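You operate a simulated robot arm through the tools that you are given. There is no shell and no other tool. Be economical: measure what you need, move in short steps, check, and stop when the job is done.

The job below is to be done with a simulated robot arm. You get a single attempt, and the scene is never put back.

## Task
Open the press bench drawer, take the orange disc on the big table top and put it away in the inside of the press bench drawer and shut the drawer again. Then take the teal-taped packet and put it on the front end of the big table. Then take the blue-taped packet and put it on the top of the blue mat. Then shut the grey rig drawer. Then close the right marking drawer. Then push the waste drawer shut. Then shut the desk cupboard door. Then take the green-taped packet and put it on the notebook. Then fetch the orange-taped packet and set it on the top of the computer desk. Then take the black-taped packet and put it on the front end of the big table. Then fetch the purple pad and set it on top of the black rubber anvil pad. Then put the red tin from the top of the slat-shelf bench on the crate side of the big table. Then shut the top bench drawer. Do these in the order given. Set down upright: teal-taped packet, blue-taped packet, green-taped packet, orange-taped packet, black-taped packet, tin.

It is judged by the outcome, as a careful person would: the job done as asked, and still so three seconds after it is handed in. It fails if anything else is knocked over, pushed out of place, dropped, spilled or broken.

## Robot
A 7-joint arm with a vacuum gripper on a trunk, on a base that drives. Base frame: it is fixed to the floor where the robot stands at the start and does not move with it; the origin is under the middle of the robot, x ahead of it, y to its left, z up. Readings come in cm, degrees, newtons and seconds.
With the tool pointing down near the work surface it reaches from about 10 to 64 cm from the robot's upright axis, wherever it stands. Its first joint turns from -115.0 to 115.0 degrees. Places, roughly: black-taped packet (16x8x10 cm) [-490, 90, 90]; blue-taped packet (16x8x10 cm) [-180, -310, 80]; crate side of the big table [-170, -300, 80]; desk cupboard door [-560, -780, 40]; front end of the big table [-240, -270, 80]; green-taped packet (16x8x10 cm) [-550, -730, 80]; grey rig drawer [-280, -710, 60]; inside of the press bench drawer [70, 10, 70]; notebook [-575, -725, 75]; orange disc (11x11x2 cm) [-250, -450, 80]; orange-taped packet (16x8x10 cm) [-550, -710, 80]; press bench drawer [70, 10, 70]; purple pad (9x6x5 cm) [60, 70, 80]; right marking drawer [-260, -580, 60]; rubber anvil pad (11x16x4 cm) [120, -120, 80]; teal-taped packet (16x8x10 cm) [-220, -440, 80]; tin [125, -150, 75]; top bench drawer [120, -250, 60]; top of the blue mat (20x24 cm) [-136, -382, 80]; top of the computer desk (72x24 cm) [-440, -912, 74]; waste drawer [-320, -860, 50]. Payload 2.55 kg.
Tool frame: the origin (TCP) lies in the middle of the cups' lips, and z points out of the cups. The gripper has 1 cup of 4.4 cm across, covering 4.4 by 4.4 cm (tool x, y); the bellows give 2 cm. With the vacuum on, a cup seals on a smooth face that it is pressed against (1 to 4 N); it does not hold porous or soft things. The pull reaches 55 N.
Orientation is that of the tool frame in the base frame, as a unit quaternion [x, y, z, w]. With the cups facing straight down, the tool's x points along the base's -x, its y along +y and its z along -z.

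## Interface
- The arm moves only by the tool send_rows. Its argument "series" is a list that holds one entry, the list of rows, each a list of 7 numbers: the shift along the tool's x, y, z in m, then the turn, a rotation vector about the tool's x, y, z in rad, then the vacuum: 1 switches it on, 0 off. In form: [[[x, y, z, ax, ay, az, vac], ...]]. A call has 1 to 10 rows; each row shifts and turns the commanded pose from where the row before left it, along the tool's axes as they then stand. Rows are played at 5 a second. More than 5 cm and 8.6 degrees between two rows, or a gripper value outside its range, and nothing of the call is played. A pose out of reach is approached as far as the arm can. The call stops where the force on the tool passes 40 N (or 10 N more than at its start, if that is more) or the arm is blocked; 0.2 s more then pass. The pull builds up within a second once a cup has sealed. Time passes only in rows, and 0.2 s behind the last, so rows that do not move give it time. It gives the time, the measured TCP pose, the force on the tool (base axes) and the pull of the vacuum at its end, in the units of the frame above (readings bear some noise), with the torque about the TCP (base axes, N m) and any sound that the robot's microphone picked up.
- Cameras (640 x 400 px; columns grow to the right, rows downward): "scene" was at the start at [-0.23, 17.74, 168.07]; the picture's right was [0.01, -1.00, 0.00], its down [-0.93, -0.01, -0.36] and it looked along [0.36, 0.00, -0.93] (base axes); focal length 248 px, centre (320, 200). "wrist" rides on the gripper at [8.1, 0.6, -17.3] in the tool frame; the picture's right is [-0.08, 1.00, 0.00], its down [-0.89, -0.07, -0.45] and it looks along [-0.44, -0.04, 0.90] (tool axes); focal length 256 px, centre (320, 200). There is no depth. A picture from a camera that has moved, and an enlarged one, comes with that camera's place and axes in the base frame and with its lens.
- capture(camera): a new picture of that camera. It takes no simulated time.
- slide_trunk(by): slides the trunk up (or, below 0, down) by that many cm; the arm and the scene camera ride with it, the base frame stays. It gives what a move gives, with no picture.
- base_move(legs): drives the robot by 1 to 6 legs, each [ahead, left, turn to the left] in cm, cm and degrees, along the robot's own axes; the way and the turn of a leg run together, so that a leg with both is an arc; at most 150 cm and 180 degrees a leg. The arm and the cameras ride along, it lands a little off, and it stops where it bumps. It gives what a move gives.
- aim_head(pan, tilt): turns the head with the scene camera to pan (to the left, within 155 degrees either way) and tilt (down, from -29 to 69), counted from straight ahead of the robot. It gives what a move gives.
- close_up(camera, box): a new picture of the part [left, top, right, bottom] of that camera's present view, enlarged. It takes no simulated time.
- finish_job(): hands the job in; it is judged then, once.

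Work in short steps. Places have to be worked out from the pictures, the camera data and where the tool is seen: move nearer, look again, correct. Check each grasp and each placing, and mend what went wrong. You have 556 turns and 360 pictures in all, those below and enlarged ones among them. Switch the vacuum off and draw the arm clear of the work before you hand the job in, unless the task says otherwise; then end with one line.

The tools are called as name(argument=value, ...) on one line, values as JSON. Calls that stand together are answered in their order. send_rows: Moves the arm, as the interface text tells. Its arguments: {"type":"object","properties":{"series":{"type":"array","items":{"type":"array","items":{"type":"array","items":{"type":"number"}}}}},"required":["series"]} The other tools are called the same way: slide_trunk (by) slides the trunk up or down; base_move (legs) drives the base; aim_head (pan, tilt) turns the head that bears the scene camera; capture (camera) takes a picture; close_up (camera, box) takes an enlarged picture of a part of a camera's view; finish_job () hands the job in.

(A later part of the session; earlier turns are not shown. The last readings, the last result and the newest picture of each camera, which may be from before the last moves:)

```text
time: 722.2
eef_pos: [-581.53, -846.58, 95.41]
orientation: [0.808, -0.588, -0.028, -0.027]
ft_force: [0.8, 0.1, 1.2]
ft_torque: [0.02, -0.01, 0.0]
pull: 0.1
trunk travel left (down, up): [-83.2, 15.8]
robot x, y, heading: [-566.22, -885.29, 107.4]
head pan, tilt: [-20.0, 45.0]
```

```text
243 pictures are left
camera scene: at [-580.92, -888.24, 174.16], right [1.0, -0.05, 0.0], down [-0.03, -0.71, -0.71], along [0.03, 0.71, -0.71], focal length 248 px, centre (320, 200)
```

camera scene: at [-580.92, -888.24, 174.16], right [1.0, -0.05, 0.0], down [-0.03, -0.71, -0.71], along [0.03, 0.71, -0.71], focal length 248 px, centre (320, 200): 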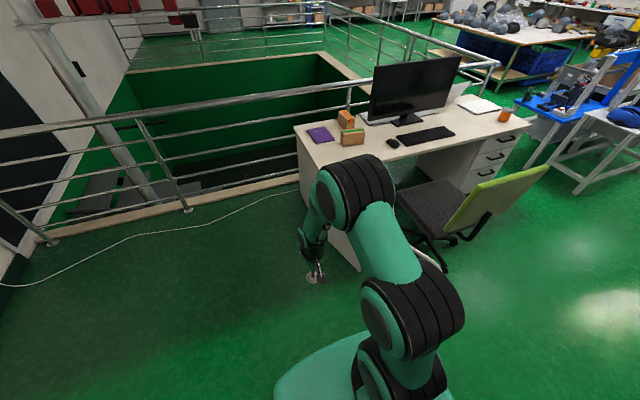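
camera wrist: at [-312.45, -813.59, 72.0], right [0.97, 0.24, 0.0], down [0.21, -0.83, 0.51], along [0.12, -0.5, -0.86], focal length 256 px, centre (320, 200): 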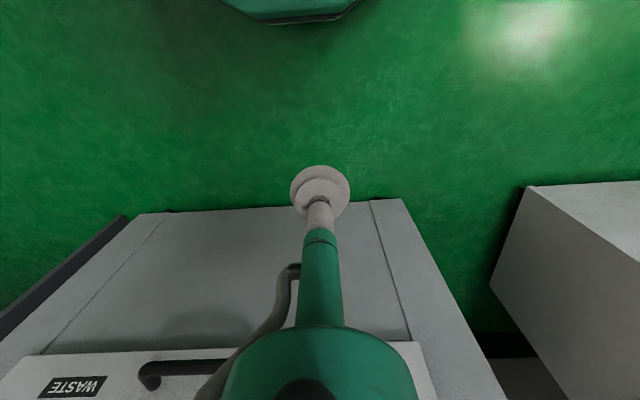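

Now approach: move to about (n -765, t -640) with the tool above the door area, and look with the wrist camera.

base_move(legs=[[41, -33, 0]])

capture(camera="wrist")

aim_head(pan=-10, tilt=60)

capture(camera="scene")

```text
time: 725.3
eef_pos: [-562.27, -797.55, 95.34]
orientation: [0.807, -0.589, -0.029, -0.027]
ft_force: [0.0, 0.4, -0.3]
ft_torque: [-0.02, 0.02, -0.01]
pull: 0.1
trunk travel left (down, up): [-83.2, 15.8]
robot x, y, heading: [-547.19, -836.62, 107.5]
head pan, tilt: [-20.0, 45.0]
```

```text
242 pictures are left
camera wrist: at [-560.26, -806.63, 111.99], right [-0.97, -0.23, 0.0], down [-0.2, 0.84, 0.51], along [-0.11, 0.5, -0.86], focal length 256 px, centre (320, 200)
```

wrist: 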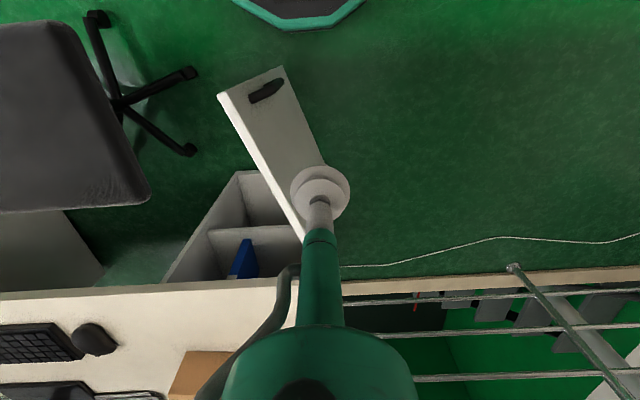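

```text
time: 726.1
eef_pos: [-562.28, -797.64, 95.31]
orientation: [0.807, -0.589, -0.028, -0.027]
ft_force: [0.2, -0.5, -0.1]
ft_torque: [-0.02, 0.01, 0.02]
pull: 0.0
trunk travel left (down, up): [-83.2, 15.8]
robot x, y, heading: [-547.58, -836.22, 106.9]
head pan, tilt: [-10.0, 60.0]
```

```text
241 pictures are left
camera scene: at [-563.07, -840.71, 172.21], right [0.99, 0.12, 0.0], down [0.11, -0.86, -0.5], along [-0.06, 0.5, -0.87], focal length 248 px, centre (320, 200)
```

scene: 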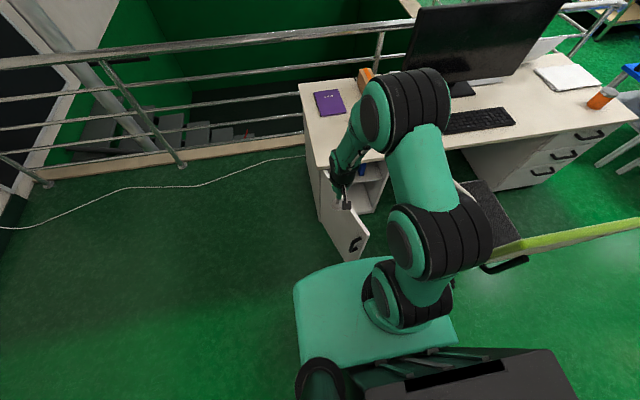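

Door free edge at (n -755, t -602); my tool is already on its outer side. Move 10 cm forward, lower to z≈55, then sweep right to swing it.

send_rows(series=[[[-0.04, 0.01, 0, 0, 0, 0, 0], [-0.04, 0.01, 0, 0, 0, 0, 0], [-0.02, 0, 0, 0, 0, 0, 0]]])

slide_trunk(by=-40)

capture(camera="wrist")

```text
time: 726.9
eef_pos: [-567.37, -788.58, 96.04]
orientation: [0.807, -0.589, -0.028, -0.026]
ft_force: [-0.2, 0.1, 0.1]
ft_torque: [-0.05, 0.01, 0.02]
pull: 0.0
trunk travel left (down, up): [-83.2, 15.8]
robot x, y, heading: [-547.13, -836.41, 107.2]
head pan, tilt: [-10.0, 60.0]
```

```text
time: 730.7
eef_pos: [-567.26, -788.64, 56.04]
orientation: [0.807, -0.589, -0.028, -0.028]
ft_force: [0.0, 0.5, -0.5]
ft_torque: [0.02, 0.02, 0.01]
pull: 0.0
trunk travel left (down, up): [-43.2, 55.8]
robot x, y, heading: [-547.43, -836.41, 107.1]
head pan, tilt: [-10.0, 60.0]
```

```text
240 pictures are left
camera wrist: at [-565.22, -797.76, 72.73], right [-0.97, -0.23, 0.0], down [-0.2, 0.83, 0.51], along [-0.11, 0.5, -0.86], focal length 256 px, centre (320, 200)
```

wrist: 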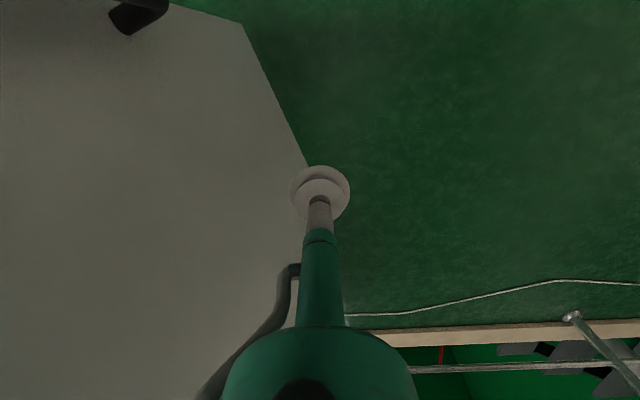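

The door face is right beside the cup. Sweep right in 3 cm steps.

send_rows(series=[[[0, -0.03, 0, 0, 0, 0, 0], [0, -0.03, 0, 0, 0, 0, 0], [0, -0.03, 0, 0, 0, 0, 0], [0, -0.03, 0, 0, 0, 0, 0], [0, -0.03, 0, 0, 0, 0, 0], [0, -0.03, 0, 0, 0, 0, 0], [0, -0.03, 0, 0, 0, 0, 0], [0, -0.03, 0, 0, 0, 0, 0], [0, -0.03, 0, 0, 0, 0, 0]]])

capture(camera="wrist")

capture(camera="scene")

```text
time: 732.7
eef_pos: [-541.67, -780.4, 56.32]
orientation: [0.807, -0.589, -0.029, -0.027]
ft_force: [0.3, -0.3, 0.3]
ft_torque: [-0.01, -0.01, 0.02]
pull: 0.1
trunk travel left (down, up): [-43.2, 55.8]
robot x, y, heading: [-547.49, -836.7, 107.5]
head pan, tilt: [-10.0, 60.0]
```

```text
239 pictures are left
camera wrist: at [-539.49, -789.57, 72.98], right [-0.97, -0.23, 0.0], down [-0.2, 0.84, 0.51], along [-0.11, 0.5, -0.86], focal length 256 px, centre (320, 200)
```

wrist: 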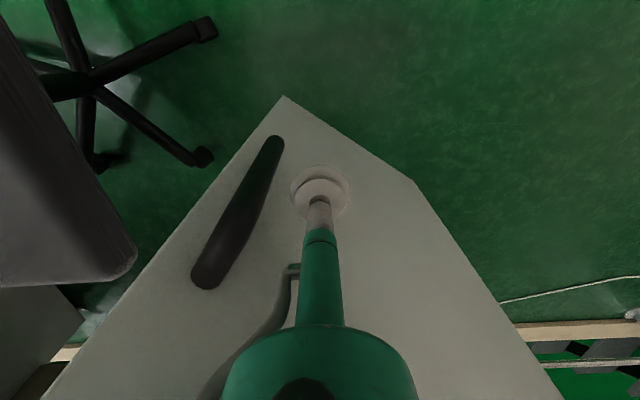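

```text
238 pictures are left
camera scene: at [-563.04, -840.69, 132.21], right [0.99, 0.12, 0.0], down [0.11, -0.86, -0.5], along [-0.06, 0.5, -0.87], focal length 248 px, centre (320, 200)
```

scene: 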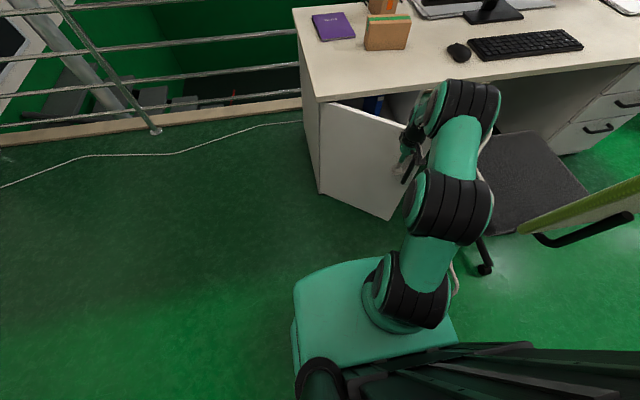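

Door is about 35° open now. Push forward: base 12 cm, then arm.

base_move(legs=[[12, -3, 0]])

send_rows(series=[[[-0.01, -0.005, 0, 0, 0, 0, 0], [-0.01, -0.005, 0, 0, 0, 0, 0], [-0.01, 0, 0, 0, 0, 0, 0], [-0.01, 0, 0, 0, 0, 0, 0], [-0.01, 0, 0, 0, 0, 0, 0], [-0.01, 0, 0, 0, 0, 0, 0], [-0.01, 0, 0, 0, 0, 0, 0], [-0.01, 0, 0, 0, 0, 0, 0]]])

capture(camera="wrist")

capture(camera="scene")

```text
time: 734.0
eef_pos: [-542.27, -768.02, 56.3]
orientation: [0.807, -0.589, -0.028, -0.027]
ft_force: [0.2, 0.1, 0.9]
ft_torque: [-0.01, 0.01, -0.01]
pull: 0.0
trunk travel left (down, up): [-43.2, 55.8]
robot x, y, heading: [-548.07, -823.81, 106.9]
head pan, tilt: [-10.0, 60.0]
```

```text
time: 735.8
eef_pos: [-543.64, -760.39, 56.94]
orientation: [0.807, -0.59, -0.027, -0.025]
ft_force: [4.1, -16.7, 4.2]
ft_torque: [2.8, 0.68, 0.35]
pull: 0.0
trunk travel left (down, up): [-43.2, 55.8]
robot x, y, heading: [-548.11, -824.06, 107.0]
head pan, tilt: [-10.0, 60.0]
```

```text
237 pictures are left
camera wrist: at [-541.49, -769.55, 73.67], right [-0.97, -0.23, 0.0], down [-0.2, 0.84, 0.51], along [-0.11, 0.5, -0.86], focal length 256 px, centre (320, 200)
```

wrist: 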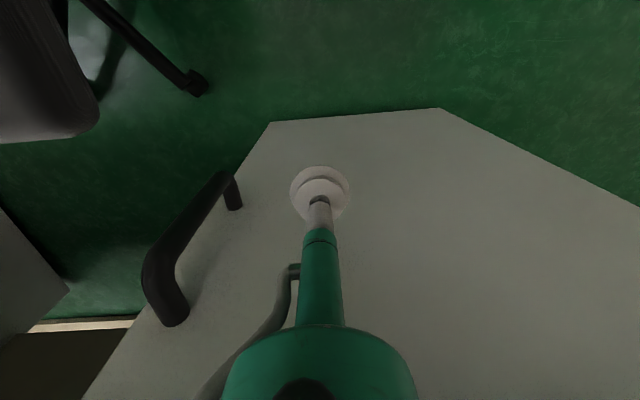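

```text
236 pictures are left
camera scene: at [-563.67, -828.55, 132.22], right [0.99, 0.12, 0.0], down [0.11, -0.86, -0.5], along [-0.06, 0.5, -0.87], focal length 248 px, centre (320, 200)
```

scene: 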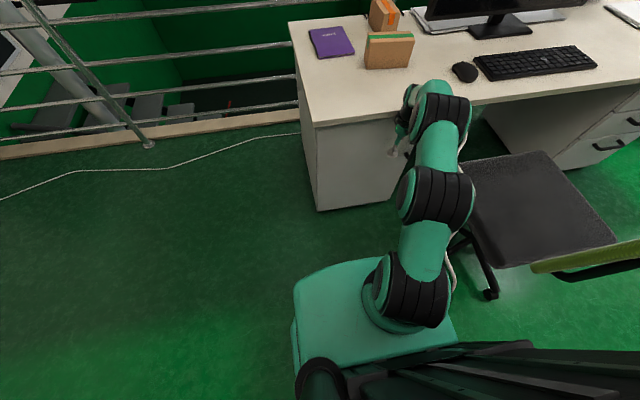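

Torque shows the gripper body touching the desk edge. Back a little, lean the cup further forward, and press again.

send_rows(series=[[[0.04, 0, 0, 0, 0, 0, 0], [0, 0, 0, 0, -0.12, 0, 0], [0, 0, 0, 0, -0.12, 0, 0], [-0.02, 0, 0.005, 0, 0, 0, 0], [-0.01, 0, 0.003, 0, 0, 0, 0], [-0.01, 0, 0.003, 0, 0, 0, 0], [-0.01, 0, 0.003, 0, 0, 0, 0], [-0.01, 0, 0.003, 0, 0, 0, 0], [-0.01, 0, 0.003, 0, 0, 0, 0]]])

capture(camera="wrist")

```text
time: 737.8
eef_pos: [-544.76, -757.01, 56.9]
orientation: [0.798, -0.582, -0.124, -0.097]
ft_force: [0.5, -2.3, 0.7]
ft_torque: [0.12, 0.07, 0.03]
pull: 0.0
trunk travel left (down, up): [-43.2, 55.8]
robot x, y, heading: [-547.8, -824.1, 107.3]
head pan, tilt: [-10.0, 60.0]
```

```text
235 pictures are left
camera wrist: at [-541.48, -769.64, 70.93], right [-0.97, -0.23, 0.02], down [-0.15, 0.7, 0.7], along [-0.17, 0.68, -0.71], focal length 256 px, centre (320, 200)
```

wrist: 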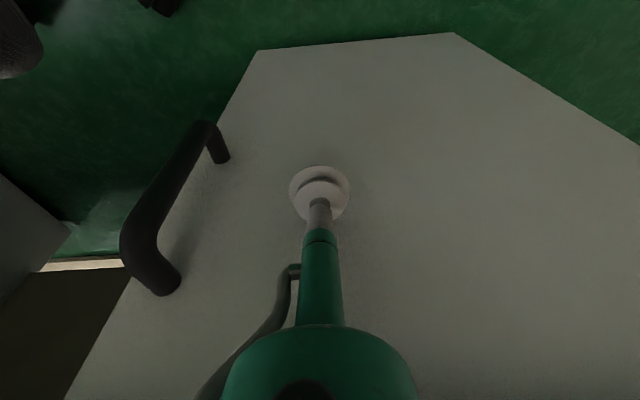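

send_rows(series=[[[-0.01, 0, 0.003, 0, 0, 0, 0], [-0.01, 0, 0.003, 0, 0, 0, 0], [-0.01, 0, 0.003, 0, 0, 0, 0], [-0.01, 0, 0.003, 0, 0, 0, 0]]])

capture(camera="scene")

```text
time: 738.2
eef_pos: [-544.65, -757.22, 56.07]
orientation: [0.799, -0.583, -0.119, -0.088]
ft_force: [1.8, -4.3, -3.2]
ft_torque: [0.48, 0.21, 0.04]
pull: 0.1
trunk travel left (down, up): [-43.2, 55.8]
robot x, y, heading: [-547.48, -824.05, 106.8]
head pan, tilt: [-10.0, 60.0]
stopped in row 2: the force on the tool passed its limit at 46 N (the readings are from after the stop); the commanded pose is now the measured one
```

```text
234 pictures are left
camera scene: at [-563.7, -828.29, 132.21], right [0.99, 0.12, 0.0], down [0.11, -0.86, -0.5], along [-0.06, 0.5, -0.87], focal length 248 px, centre (320, 200)
```

scene: 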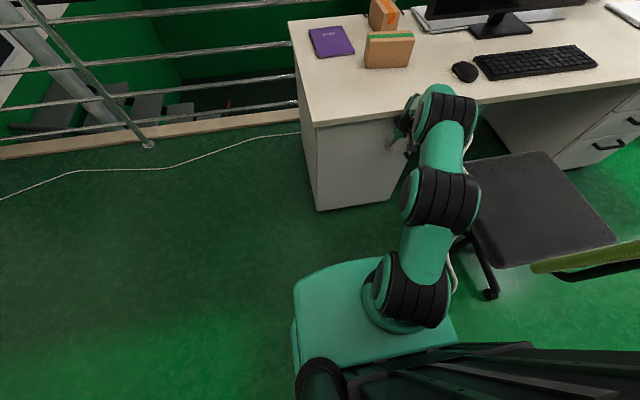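

Stop reached: the door is shut. Back off, raise, and look at the desk top.

send_rows(series=[[[0.04, 0, 0, 0, 0, 0, 0], [0.02, 0, 0, 0, 0.12, 0, 0], [0, 0, 0, 0, 0.12, 0, 0], [0, 0, 0, 0, 0.06, 0, 0]]])

base_move(legs=[[-14, 6, 0]])

slide_trunk(by=40)

slide_trunk(by=15)

capture(camera="scene")

capture(camera="wrist")

```text
time: 739.2
eef_pos: [-542.88, -762.41, 54.71]
orientation: [0.808, -0.59, 0.002, -0.002]
ft_force: [0.2, -0.1, -0.2]
ft_torque: [-0.01, 0.01, -0.01]
pull: 0.1
trunk travel left (down, up): [-43.2, 55.8]
robot x, y, heading: [-547.74, -824.32, 107.3]
head pan, tilt: [-10.0, 60.0]
```

```text
time: 740.5
eef_pos: [-544.67, -777.49, 54.65]
orientation: [0.807, -0.59, 0.0, -0.003]
ft_force: [-0.5, -0.4, -0.1]
ft_torque: [0.02, 0.02, -0.01]
pull: 0.0
trunk travel left (down, up): [-43.2, 55.8]
robot x, y, heading: [-549.63, -839.35, 107.0]
head pan, tilt: [-10.0, 60.0]
```

```text
time: 744.4
eef_pos: [-544.62, -777.55, 94.66]
orientation: [0.807, -0.59, 0.001, -0.002]
ft_force: [-0.9, 0.2, 0.9]
ft_torque: [0.02, 0.01, 0.03]
pull: 0.1
trunk travel left (down, up): [-83.2, 15.8]
robot x, y, heading: [-549.59, -839.32, 107.1]
head pan, tilt: [-10.0, 60.0]
```

```text
time: 746.1
eef_pos: [-544.53, -777.49, 109.76]
orientation: [0.807, -0.591, 0.001, -0.003]
ft_force: [0.4, 0.1, -0.7]
ft_torque: [-0.01, 0.0, 0.03]
pull: 0.0
trunk travel left (down, up): [-98.2, 0.8]
robot x, y, heading: [-549.8, -839.06, 106.9]
head pan, tilt: [-10.0, 60.0]
```

```text
233 pictures are left
camera scene: at [-565.39, -843.39, 187.21], right [0.99, 0.12, 0.0], down [0.11, -0.86, -0.5], along [-0.06, 0.5, -0.87], focal length 248 px, centre (320, 200)
```

scene: 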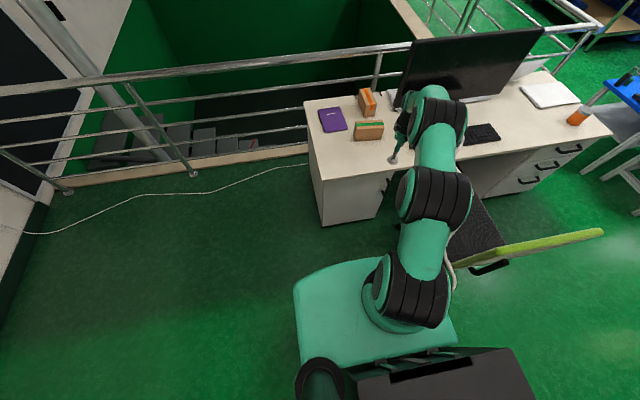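

```text
232 pictures are left
camera wrist: at [-542.82, -785.31, 126.99], right [-0.97, -0.23, -0.01], down [-0.21, 0.87, 0.45], along [-0.1, 0.44, -0.89], focal length 256 px, centre (320, 200)
```

wrist: 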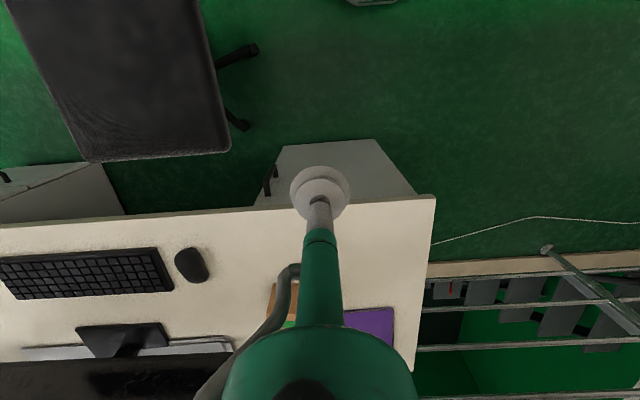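

Door is flush. Zoom on packets and notebook.

close_up(camera="scene", box=[300, 70, 460, 170])

```text
4.00 times, centred on (380, 120) of scene
camera zoom: at [-565.39, -843.39, 187.21], right [0.99, 0.12, 0.0], down [0.11, -0.86, -0.5], along [-0.06, 0.5, -0.87], focal length 992 px, centre (80, 520)
```

zoom: 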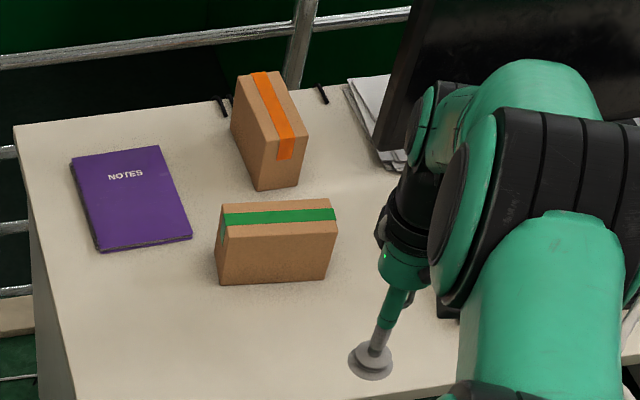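

The notebook and packets are best reached from the desk's far end (n≈-772). Drive around to there, facing along the desk, keeping off the floor cable.

base_move(legs=[[0, 62, 0], [105, 0, 0], [0, 0, -90]])

aim_head(pan=0, tilt=50)

capture(camera="scene")

capture(camera="wrist")

```text
time: 758.4
eef_pos: [-576.71, -761.19, 109.69]
orientation: [-0.157, 0.988, -0.002, 0.001]
ft_force: [0.3, -0.4, -0.2]
ft_torque: [-0.01, 0.0, 0.0]
pull: 0.1
trunk travel left (down, up): [-98.2, 0.8]
robot x, y, heading: [-638.31, -756.52, 17.0]
head pan, tilt: [-10.0, 60.0]
```

```text
time: 759.1
eef_pos: [-576.74, -761.27, 109.66]
orientation: [-0.156, 0.988, -0.003, 0.002]
ft_force: [-0.7, 0.2, -0.3]
ft_torque: [0.02, 0.0, -0.01]
pull: 0.0
trunk travel left (down, up): [-98.2, 0.8]
robot x, y, heading: [-638.55, -756.72, 17.4]
head pan, tilt: [0.0, 50.0]
```

```text
230 pictures are left
camera scene: at [-641.79, -739.08, 188.46], right [0.3, -0.95, 0.0], down [-0.73, -0.23, -0.64], along [0.61, 0.19, -0.77], focal length 248 px, centre (320, 200)
```

scene: 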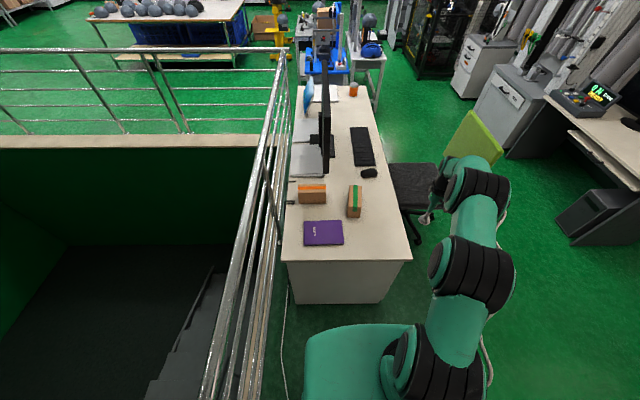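

```text
229 pictures are left
camera wrist: at [-584.59, -762.86, 127.01], right [-0.23, 0.97, -0.01], down [0.87, 0.21, 0.45], along [0.44, 0.1, -0.89], focal length 256 px, centre (320, 200)
```

wrist: 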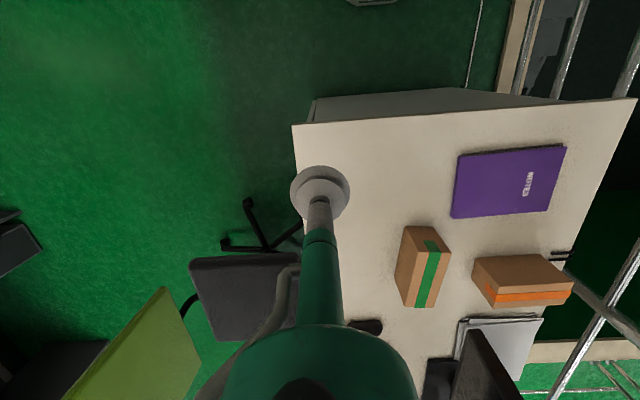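

Good view. Drive ahead 26 cm, bring the tool left over the green packet.

base_move(legs=[[26, 0, -0.4]])

send_rows(series=[[[0, 0.04, 0, 0, 0, 0, 0], [0, 0.04, 0, 0, 0, 0, 0], [0, 0.04, 0, 0, 0, 0, 0], [0, 0.04, 0, 0, 0, 0, 0], [0, 0.04, 0, 0, 0, 0, 0], [0, 0, 0.04, 0, 0, 0, 0], [0, 0, 0.04, 0, 0, 0, 0]]])

capture(camera="wrist")

```text
time: 761.0
eef_pos: [-551.89, -753.79, 109.65]
orientation: [-0.153, 0.988, -0.002, 0.001]
ft_force: [-0.4, -0.2, -0.1]
ft_torque: [0.06, 0.02, -0.01]
pull: 0.2
trunk travel left (down, up): [-98.2, 0.8]
robot x, y, heading: [-613.45, -748.69, 16.8]
head pan, tilt: [0.0, 50.0]
```

```text
time: 762.6
eef_pos: [-557.71, -734.87, 101.54]
orientation: [-0.153, 0.988, -0.003, 0.002]
ft_force: [0.0, 0.9, -0.3]
ft_torque: [0.01, 0.03, -0.03]
pull: 0.1
trunk travel left (down, up): [-98.2, 0.8]
robot x, y, heading: [-613.58, -748.47, 16.9]
head pan, tilt: [0.0, 50.0]
```

```text
228 pictures are left
camera wrist: at [-565.6, -736.48, 118.84], right [-0.23, 0.97, -0.01], down [0.87, 0.2, 0.45], along [0.44, 0.1, -0.89], focal length 256 px, centre (320, 200)
```

wrist: 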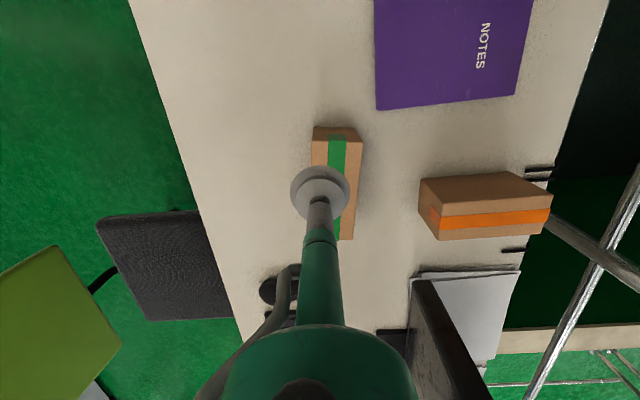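

Packet centre 7 cm ahead, 2 cm left. Move and descend with vacuum.

send_rows(series=[[[-0.036, 0.011, 0, 0, 0, 0, 1], [-0.036, 0.011, 0.01, 0, 0, 0, 1], [0, 0, 0.04, 0, 0, 0, 1], [0, 0, 0.04, 0, 0, 0, 1], [0, 0, 0.03, 0, 0, 0, 1], [0, 0, 0.02, 0, 0, 0, 1], [0, 0, 0.01, 0, 0, 0, 1], [0, 0, 0.01, 0, 0, 0, 1]]])

capture(camera="wrist")

```text
time: 764.4
eef_pos: [-553.6, -731.11, 86.74]
orientation: [-0.153, 0.988, -0.003, 0.002]
ft_force: [0.9, -0.2, -1.0]
ft_torque: [0.01, 0.01, 0.02]
pull: 0.1
out of reach, approached as far as the arm can: row 5, 6, 7, 8
trunk travel left (down, up): [-98.2, 0.8]
robot x, y, heading: [-613.38, -748.84, 17.1]
head pan, tilt: [0.0, 50.0]
```

```text
227 pictures are left
camera wrist: at [-561.49, -732.85, 104.0], right [-0.23, 0.97, -0.01], down [0.87, 0.21, 0.45], along [0.44, 0.1, -0.89], focal length 256 px, centre (320, 200)
```

wrist: 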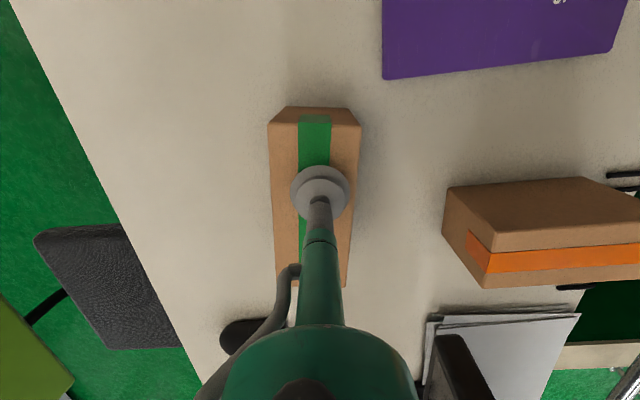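

Arm is at its low limit; slide the trunk down instead to press.

slide_trunk(by=-2)

send_rows(series=[[[0, 0, 0, 0, 0, 0, 1], [0, 0, 0, 0, 0, 0, 1]]])

```text
time: 765.0
eef_pos: [-553.56, -731.14, 84.88]
orientation: [-0.153, 0.988, -0.002, 0.003]
ft_force: [-2.7, -1.0, 12.7]
ft_torque: [0.13, 0.29, 0.05]
pull: 55.0
trunk travel left (down, up): [-96.2, 2.8]
robot x, y, heading: [-613.6, -748.67, 17.0]
head pan, tilt: [0.0, 50.0]
```

```text
time: 765.6
eef_pos: [-553.5, -731.2, 84.83]
orientation: [-0.153, 0.988, -0.002, 0.004]
ft_force: [2.9, 0.9, 11.1]
ft_torque: [0.07, 0.23, -0.02]
pull: 55.0
trunk travel left (down, up): [-96.2, 2.8]
robot x, y, heading: [-613.4, -748.56, 16.7]
head pan, tilt: [0.0, 50.0]
```

Sealed. Lift 12 cm and move over the notebook, then rotate the packet to align with it.

send_rows(series=[[[0, 0, -0.02, 0, 0, 0, 1], [0, 0, -0.04, 0, 0, 0, 1], [0, 0, -0.04, 0, 0, 0, 1], [0, 0, -0.03, 0, 0, 0, 1], [0.037, 0.03, 0, 0, 0, 0, 1], [0.037, 0.03, 0, 0, 0, 0, 1], [0.037, 0.03, 0, 0, 0, 0, 1], [0.036, 0.03, 0, 0, 0, 0, 1], [0, 0.04, 0, 0, 0, 0, 1]]])

send_rows(series=[[[0, 0, 0, 0, 0, 0.14, 1], [0, 0, 0, 0, 0, 0.14, 1], [0, 0, 0, 0, 0, 0.14, 1], [0, 0, 0, 0, 0, 0.14, 1], [0, 0, 0, 0, 0, 0.14, 1], [0, 0, 0, 0, 0, 0.14, 1], [0, 0, 0, 0, 0, 0.14, 1], [0, 0, 0, 0, 0, 0.14, 1], [0, 0, 0, 0, 0, 0.14, 1], [0, 0, 0, 0, 0, 0.14, 1]]])

capture(camera="wrist")

capture(camera="scene")

```text
time: 767.6
eef_pos: [-572.39, -720.13, 97.57]
orientation: [-0.153, 0.988, -0.003, 0.001]
ft_force: [0.4, 0.0, -3.1]
ft_torque: [-0.03, 0.11, 0.0]
pull: 54.9
trunk travel left (down, up): [-96.2, 2.8]
robot x, y, heading: [-613.45, -748.72, 17.0]
head pan, tilt: [0.0, 50.0]
```

```text
time: 769.9
eef_pos: [-572.52, -720.36, 97.57]
orientation: [0.52, 0.854, -0.001, 0.001]
ft_force: [0.2, 0.0, -2.6]
ft_torque: [0.15, 0.02, 0.0]
pull: 54.9
trunk travel left (down, up): [-96.2, 2.8]
robot x, y, heading: [-613.64, -748.66, 17.1]
head pan, tilt: [0.0, 50.0]
```

```text
226 pictures are left
camera wrist: at [-575.62, -712.69, 114.9], right [0.92, 0.39, 0.0], down [0.34, -0.82, 0.45], along [0.17, -0.42, -0.89], focal length 256 px, centre (320, 200)
```

wrist: 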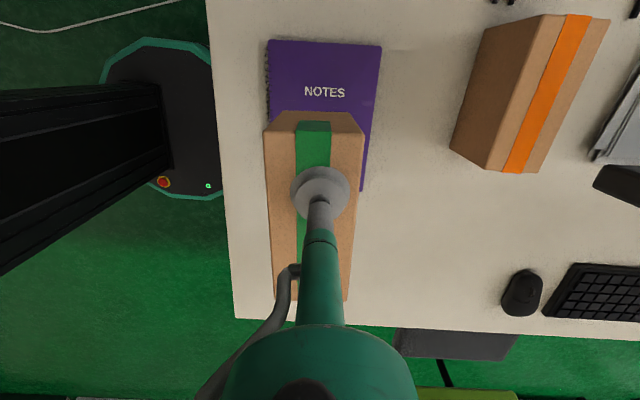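

```text
225 pictures are left
camera scene: at [-616.83, -731.38, 186.46], right [0.29, -0.96, 0.0], down [-0.73, -0.22, -0.64], along [0.61, 0.19, -0.77], focal length 248 px, centre (320, 200)
```

scene: 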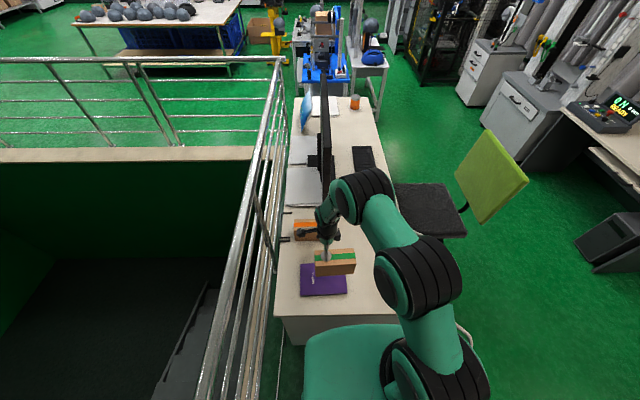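

Packet is above the notebook centre and aligned. Lower.

send_rows(series=[[[0, 0, 0.04, 0, 0, 0, 1], [0, 0, 0.04, 0, 0, 0, 1], [0, 0, 0.015, 0, 0, 0, 1], [0, 0, 0.005, 0, 0, 0, 1], [0, 0, 0.005, 0, 0, 0, 1], [0, 0, 0.005, 0, 0, 0, 1], [0, 0, 0.005, 0, 0, 0, 1]]])

```text
time: 771.5
eef_pos: [-572.39, -720.21, 86.3]
orientation: [0.519, 0.855, 0.001, 0.005]
ft_force: [-0.6, -0.5, 12.2]
ft_torque: [-0.15, 0.46, -0.06]
pull: 54.9
trunk travel left (down, up): [-96.2, 2.8]
robot x, y, heading: [-613.18, -748.63, 16.5]
head pan, tilt: [0.0, 50.0]
```

Contact at z≈86.3. Release, rise, then look.

send_rows(series=[[[0, 0, -0.001, 0, 0, 0, 0], [0, 0, 0, 0, 0, 0, 0], [0, 0, 0, 0, 0, 0, 0], [0, 0, 0, 0, 0, 0, 0], [0, 0, -0.01, 0, 0, 0, 0], [0, 0, -0.04, 0, 0, 0, 0], [0, 0, -0.04, 0, 0, 0, 0], [0, 0, -0.04, 0, 0, 0, 0]]])

send_rows(series=[[[0, 0, 0, 0, 0, -0.14, 0], [0, 0, 0, 0, 0, -0.14, 0], [0, 0, 0, 0, 0, -0.14, 0], [0, 0, 0, 0, 0, -0.14, 0], [0, 0, 0, 0, 0, -0.14, 0], [0, 0, 0, 0, 0, -0.14, 0], [0, 0, 0, 0, 0, -0.14, 0], [0, 0, 0, 0, 0, -0.14, 0], [0, 0, 0, 0, 0, -0.14, 0], [0, 0, 0, 0, 0, -0.14, 0]]])

capture(camera="wrist")

```text
time: 773.2
eef_pos: [-572.6, -720.37, 99.27]
orientation: [0.519, 0.855, -0.001, 0.002]
ft_force: [0.0, -0.1, -0.8]
ft_torque: [0.02, -0.03, 0.02]
pull: 0.0
trunk travel left (down, up): [-96.2, 2.8]
robot x, y, heading: [-613.32, -748.77, 16.9]
head pan, tilt: [0.0, 50.0]
```

```text
time: 775.5
eef_pos: [-572.49, -720.39, 99.28]
orientation: [-0.155, 0.988, -0.003, 0.001]
ft_force: [0.2, -0.1, 0.7]
ft_torque: [-0.05, -0.01, -0.02]
pull: 0.0
trunk travel left (down, up): [-96.2, 2.8]
robot x, y, heading: [-613.71, -748.7, 16.9]
head pan, tilt: [0.0, 50.0]
```

```text
224 pictures are left
camera wrist: at [-580.37, -721.99, 116.51], right [-0.23, 0.97, -0.01], down [0.87, 0.21, 0.45], along [0.44, 0.1, -0.89], focal length 256 px, centre (320, 200)
```

wrist: 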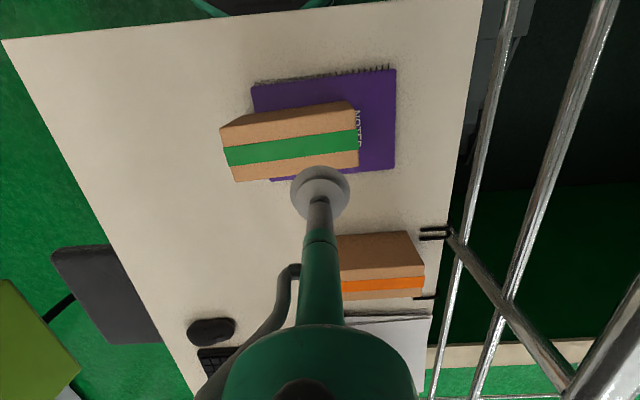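

Packet is on the notebook but offset lengthwise (it was gripped off-centre). Zoom to judge the overhang.

close_up(camera="wrist", box=[200, 50, 420, 200])

close_up(camera="scene", box=[260, 200, 420, 320])

```text
2.67 times, centred on (310, 125) of wrist
camera zoom: at [-580.37, -721.99, 116.51], right [-0.23, 0.97, -0.01], down [0.87, 0.21, 0.45], along [0.44, 0.1, -0.89], focal length 683 px, centre (347, 400)
```

zoom: 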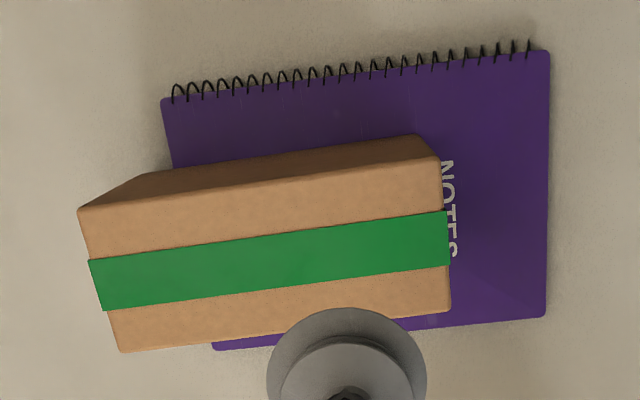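

```text
3.33 times, centred on (340, 260) of scene
camera zoom: at [-616.83, -731.37, 186.46], right [0.29, -0.96, 0.0], down [-0.73, -0.22, -0.64], along [0.61, 0.19, -0.77], focal length 827 px, centre (253, 0)
```

zoom: 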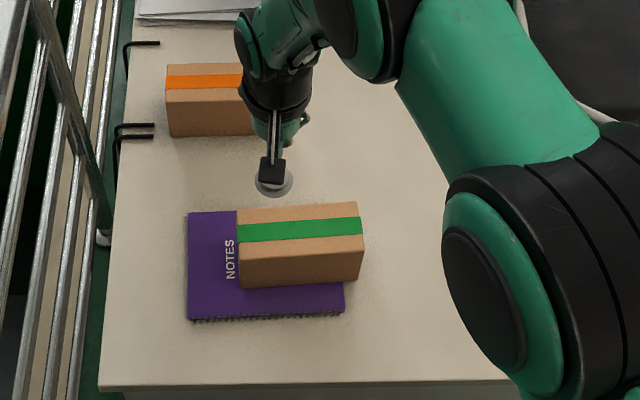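

Overhang is about 3 cm at one end. Regrip at the packet's centre and shift it 4 cm.

send_rows(series=[[[0.002, -0.034, 0, 0, 0, 0, 1], [0, 0, 0.04, 0, 0, 0, 1], [0, 0, 0.04, 0, 0, 0, 1], [0, 0, 0.04, 0, 0, 0, 1], [0, 0, 0.006, 0, 0, 0, 1], [0, 0, 0.005, 0, 0, 0, 1], [0, 0, 0.004, 0, 0, 0, 1], [0, 0, 0, 0, 0, 0, 1], [0, 0, 0, 0, 0, 0, 1]]])

```text
time: 777.5
eef_pos: [-571.54, -723.77, 85.83]
orientation: [-0.153, 0.988, -0.001, 0.005]
ft_force: [-1.3, -6.7, 33.5]
ft_torque: [0.12, 0.28, 0.12]
pull: 55.0
trunk travel left (down, up): [-96.2, 2.8]
robot x, y, heading: [-613.67, -748.66, 17.0]
head pan, tilt: [0.0, 50.0]
```

send_rows(series=[[[0, 0, -0.02, 0, 0, 0, 1], [0, 0, -0.02, 0, 0, 0, 1], [-0.001, 0.021, 0, 0, 0, 0, 1], [-0.001, 0.021, 0, 0, 0, 0, 1], [0, 0, 0.02, 0, 0, 0, 1], [0, 0, 0.01, 0, 0, 0, 1], [0, 0, 0.005, 0, 0, 0, 1], [0, 0, 0.003, 0, 0, 0, 1]]])

send_rows(series=[[[0, 0, 0, 0, 0, 0, 0], [0, 0, 0, 0, 0, 0, 0], [0, 0, 0, 0, 0, 0, 0], [0, 0, -0.01, 0, 0, 0, 0], [0, 0, -0.04, 0, 0, 0, 0], [0, 0, -0.04, 0, 0, 0, 0], [0, 0, -0.04, 0, 0, 0, 0], [0, -0.04, 0, 0, 0, 0, 0], [0, -0.04, 0, 0, 0, 0, 0]]])

capture(camera="wrist")

```text
time: 779.2
eef_pos: [-572.67, -719.67, 86.03]
orientation: [-0.153, 0.988, -0.003, 0.002]
ft_force: [-3.4, -3.2, 8.3]
ft_torque: [0.25, -0.02, 0.1]
pull: 55.1
trunk travel left (down, up): [-96.2, 2.8]
robot x, y, heading: [-613.34, -748.93, 17.0]
head pan, tilt: [0.0, 50.0]
```

```text
time: 781.2
eef_pos: [-570.27, -727.33, 99.0]
orientation: [-0.153, 0.988, -0.003, -0.001]
ft_force: [-0.1, -0.3, -0.3]
ft_torque: [0.03, -0.01, 0.01]
pull: 0.1
trunk travel left (down, up): [-96.2, 2.8]
robot x, y, heading: [-613.48, -748.63, 16.9]
head pan, tilt: [0.0, 50.0]
```

```text
221 pictures are left
camera wrist: at [-578.14, -729.03, 116.32], right [-0.23, 0.97, 0.0], down [0.87, 0.21, 0.45], along [0.44, 0.1, -0.9], focal length 256 px, centre (320, 200)
```

wrist: 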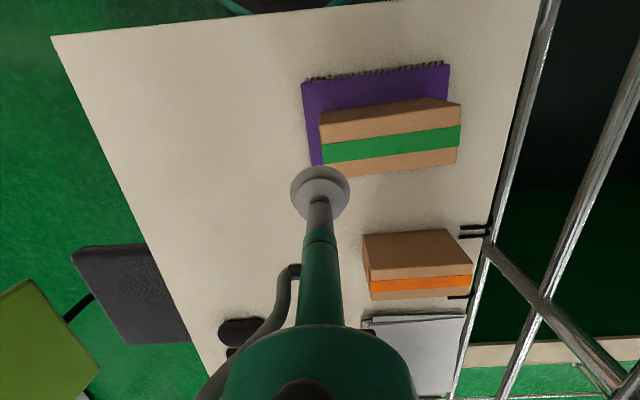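

Green packet now sits squarely on the notebook. For the orange packet (≈(-552,-707), ~71 cm away) I'll again use a slightly tilted reach: edge 3 cm closer, turn 16° toward it and extend.

base_move(legs=[[3, 0, 0], [0, 0, 16]])

send_rows(series=[[[-0.03, -0.026, -0.02, 0, 0, 0, 0], [-0.03, -0.026, -0.02, 0, 0, 0, 0], [-0.03, -0.026, -0.02, 0, 0, 0, 0], [-0.04, 0, 0, 0, -0.08, 0, 0], [-0.03, 0, 0, 0, -0.08, 0, 0], [-0.03, 0, 0, 0, -0.08, 0, 0], [-0.02, 0, 0, 0, 0, 0, 0]]])

capture(camera="wrist")

```text
time: 783.0
eef_pos: [-575.02, -715.24, 98.96]
orientation: [-0.289, 0.957, -0.003, 0.001]
ft_force: [-0.7, 0.0, 0.0]
ft_torque: [0.01, -0.03, -0.01]
pull: 0.0
trunk travel left (down, up): [-96.2, 2.8]
robot x, y, heading: [-611.0, -747.99, 32.7]
head pan, tilt: [0.0, 50.0]
```

```text
time: 784.6
eef_pos: [-553.26, -710.1, 106.26]
orientation: [-0.287, 0.95, 0.032, 0.116]
ft_force: [-0.4, -0.1, -0.2]
ft_torque: [-0.03, 0.01, -0.01]
pull: 0.0
trunk travel left (down, up): [-96.2, 2.8]
robot x, y, heading: [-610.48, -747.82, 32.9]
head pan, tilt: [0.0, 50.0]
```

```text
220 pictures are left
camera wrist: at [-563.52, -716.02, 121.1], right [-0.49, 0.87, 0.01], down [0.67, 0.36, 0.65], along [0.56, 0.32, -0.76], focal length 256 px, centre (320, 200)
```

wrist: 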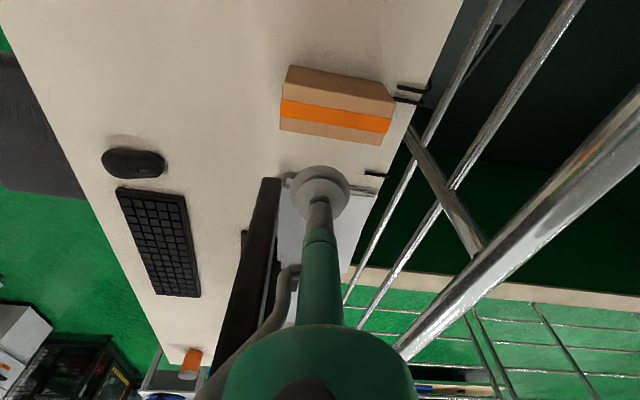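

The TCP is right over the packet, tilted 14°. Shift 2.7 cm ahead/2.4 left and lower with the trunk.

send_rows(series=[[[-0.027, 0.024, 0.004, 0, 0, 0, 0]]])

slide_trunk(by=-18)

capture(camera="wrist")

```text
time: 785.0
eef_pos: [-552.24, -706.41, 106.25]
orientation: [-0.287, 0.95, 0.03, 0.115]
ft_force: [0.5, -0.1, -0.1]
ft_torque: [-0.03, 0.04, -0.01]
pull: 0.1
trunk travel left (down, up): [-96.2, 2.8]
robot x, y, heading: [-610.69, -748.06, 32.9]
head pan, tilt: [0.0, 50.0]
```

```text
time: 787.0
eef_pos: [-552.31, -706.59, 88.5]
orientation: [-0.288, 0.95, 0.031, 0.115]
ft_force: [0.4, -0.3, -0.5]
ft_torque: [0.01, 0.0, 0.0]
pull: 0.0
trunk travel left (down, up): [-78.2, 20.8]
robot x, y, heading: [-610.45, -748.12, 32.7]
head pan, tilt: [0.0, 50.0]
```

```text
219 pictures are left
camera wrist: at [-562.68, -712.55, 103.41], right [-0.49, 0.87, 0.01], down [0.67, 0.36, 0.65], along [0.56, 0.32, -0.76], focal length 256 px, centre (320, 200)
```

wrist: 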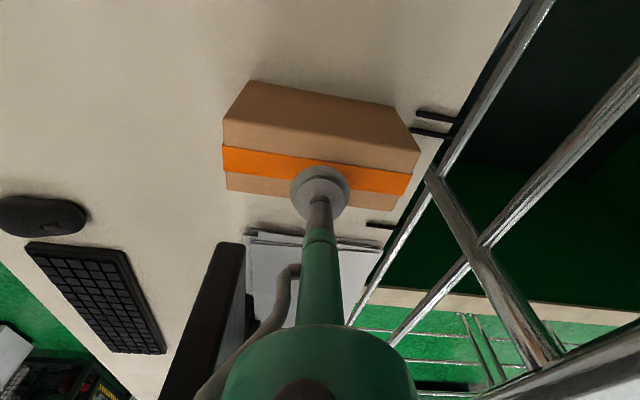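

Cup is centred over the taped top. Press down with vacuum.

send_rows(series=[[[0.0025, 0, 0.01, 0, 0, 0, 1], [0.0025, 0, 0.01, 0, 0, 0, 1], [0.0012, 0, 0.005, 0, 0, 0, 1], [0.0012, 0, 0.005, 0, 0, 0, 1], [0.0012, 0, 0.005, 0, 0, 0, 1], [0, 0, 0, 0, 0, 0, 1], [0, 0, 0, 0, 0, 0, 1]]])

```text
time: 788.6
eef_pos: [-552.38, -706.72, 84.67]
orientation: [-0.287, 0.95, 0.033, 0.116]
ft_force: [0.9, 0.3, -0.1]
ft_torque: [-0.03, 0.25, -0.09]
pull: 54.6
trunk travel left (down, up): [-78.2, 20.8]
robot x, y, heading: [-610.78, -747.58, 32.8]
head pan, tilt: [0.0, 50.0]
```

Sealed in the centre. Lift 8 cm with the trunk and see how the packet hangs.

slide_trunk(by=12)

capture(camera="wrist")

capture(camera="scene")

```text
time: 790.1
eef_pos: [-552.23, -706.66, 96.78]
orientation: [-0.287, 0.95, 0.032, 0.116]
ft_force: [0.8, 0.6, -3.8]
ft_torque: [-0.09, 0.19, -0.04]
pull: 54.7
trunk travel left (down, up): [-90.2, 8.8]
robot x, y, heading: [-610.51, -748.2, 33.3]
head pan, tilt: [0.0, 50.0]
```

```text
218 pictures are left
camera wrist: at [-562.67, -712.56, 111.72], right [-0.49, 0.87, 0.01], down [0.67, 0.36, 0.65], along [0.56, 0.32, -0.76], focal length 256 px, centre (320, 200)
```

wrist: 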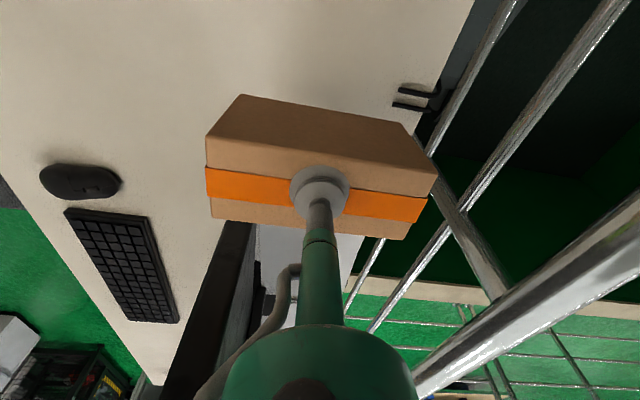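

```text
217 pictures are left
camera scene: at [-618.59, -732.13, 180.46], right [0.54, -0.84, 0.0], down [-0.64, -0.42, -0.64], along [0.54, 0.35, -0.77], focal length 248 px, centre (320, 200)
```

scene: 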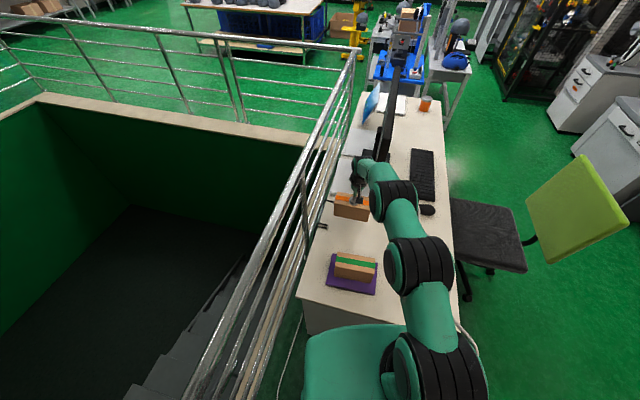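

The packet hangs level in the world while the tool stays tilted, so I'll keep this tilt until set-down. Raise, retract over the green packet, and back away.

slide_trunk(by=8.5)

send_rows(series=[[[0, 0, -0.03, 0, 0, 0, 1], [0.039, 0, -0.0095, 0, 0, 0, 1], [0.039, 0, -0.0095, 0, 0, 0, 1], [0.039, 0, -0.0095, 0, 0, 0, 1], [0.039, 0, -0.0095, 0, 0, 0, 1], [0.039, 0, -0.0095, 0, 0, 0, 1]]])

base_move(legs=[[0, 0, -16], [-35, 0, 0]])

aim_head(pan=-45, tilt=30)

capture(camera="scene")

```text
time: 791.3
eef_pos: [-552.22, -706.67, 105.19]
orientation: [-0.288, 0.95, 0.032, 0.116]
ft_force: [-0.6, 0.6, -2.7]
ft_torque: [-0.17, 0.19, 0.0]
pull: 54.8
trunk travel left (down, up): [-98.7, 0.3]
robot x, y, heading: [-610.77, -747.76, 32.7]
head pan, tilt: [0.0, 50.0]
```

```text
time: 792.7
eef_pos: [-569.72, -718.2, 108.08]
orientation: [-0.287, 0.95, 0.033, 0.116]
ft_force: [-0.1, 0.2, -3.2]
ft_torque: [-0.13, 0.15, 0.0]
pull: 55.1
trunk travel left (down, up): [-98.7, 0.3]
robot x, y, heading: [-610.61, -747.65, 32.7]
head pan, tilt: [0.0, 50.0]
```

```text
time: 795.9
eef_pos: [-596.66, -740.88, 108.02]
orientation: [-0.151, 0.981, 0.016, 0.12]
ft_force: [-0.8, -0.3, -2.8]
ft_torque: [-0.07, 0.12, 0.0]
pull: 54.7
trunk travel left (down, up): [-98.7, 0.3]
robot x, y, heading: [-644.42, -757.88, 16.9]
head pan, tilt: [0.0, 50.0]
```

```text
time: 797.0
eef_pos: [-596.59, -740.76, 108.17]
orientation: [-0.152, 0.981, 0.016, 0.119]
ft_force: [1.0, -0.4, -3.2]
ft_torque: [-0.04, 0.17, -0.01]
pull: 55.0
trunk travel left (down, up): [-98.7, 0.3]
robot x, y, heading: [-644.41, -758.31, 16.8]
head pan, tilt: [-45.0, 30.0]
```

```text
216 pictures are left
camera scene: at [-647.04, -747.24, 191.91], right [-0.47, -0.88, 0.0], down [-0.44, 0.24, -0.87], along [0.76, -0.41, -0.5], focal length 248 px, centre (320, 200)
```

scene: 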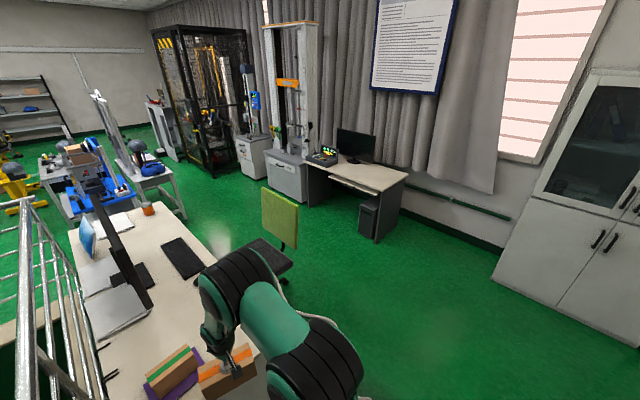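

Drive to the computer desk: sideways past the chair, then along, and face it.

base_move(legs=[[0, -70, 0], [0, -68, 0], [146, 0, 0], [0, 0, -90]])

aim_head(pan=0, tilt=50)

capture(camera="scene")

capture(camera="wrist")

```text
time: 814.9
eef_pos: [-447.33, -896.31, 108.21]
orientation: [0.595, 0.795, -0.074, 0.095]
ft_force: [-0.2, -0.2, -3.6]
ft_torque: [0.2, 0.05, -0.01]
pull: 54.1
trunk travel left (down, up): [-98.7, 0.3]
robot x, y, heading: [-463.49, -848.43, -74.2]
head pan, tilt: [-45.0, 30.0]
```

```text
time: 816.1
eef_pos: [-447.38, -896.25, 108.05]
orientation: [0.595, 0.794, -0.074, 0.095]
ft_force: [-0.1, -0.2, -3.0]
ft_torque: [0.17, 0.04, 0.0]
pull: 54.9
trunk travel left (down, up): [-98.7, 0.3]
robot x, y, heading: [-463.68, -847.82, -74.2]
head pan, tilt: [0.0, 50.0]
```

```text
215 pictures are left
camera scene: at [-445.94, -845.2, 188.97], right [-0.96, -0.27, 0.0], down [-0.21, 0.74, -0.64], along [0.17, -0.62, -0.77], focal length 248 px, centre (320, 200)
```

scene: 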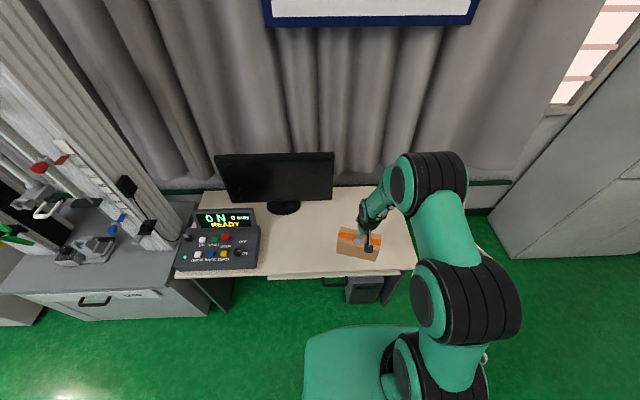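

```text
214 pictures are left
camera wrist: at [-449.97, -884.53, 123.04], right [0.98, 0.21, 0.01], down [0.15, -0.75, 0.65], along [0.14, -0.63, -0.76], focal length 256 px, centre (320, 200)
```

wrist: 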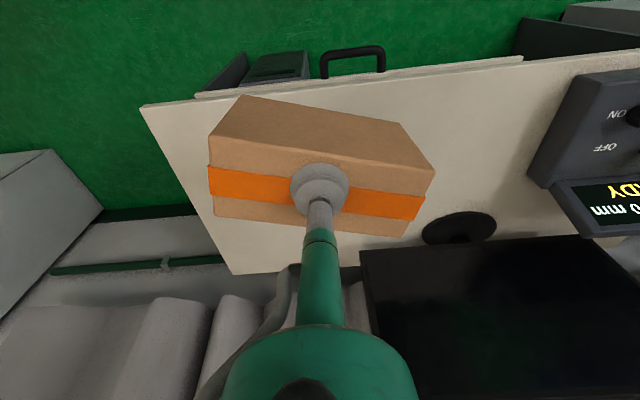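

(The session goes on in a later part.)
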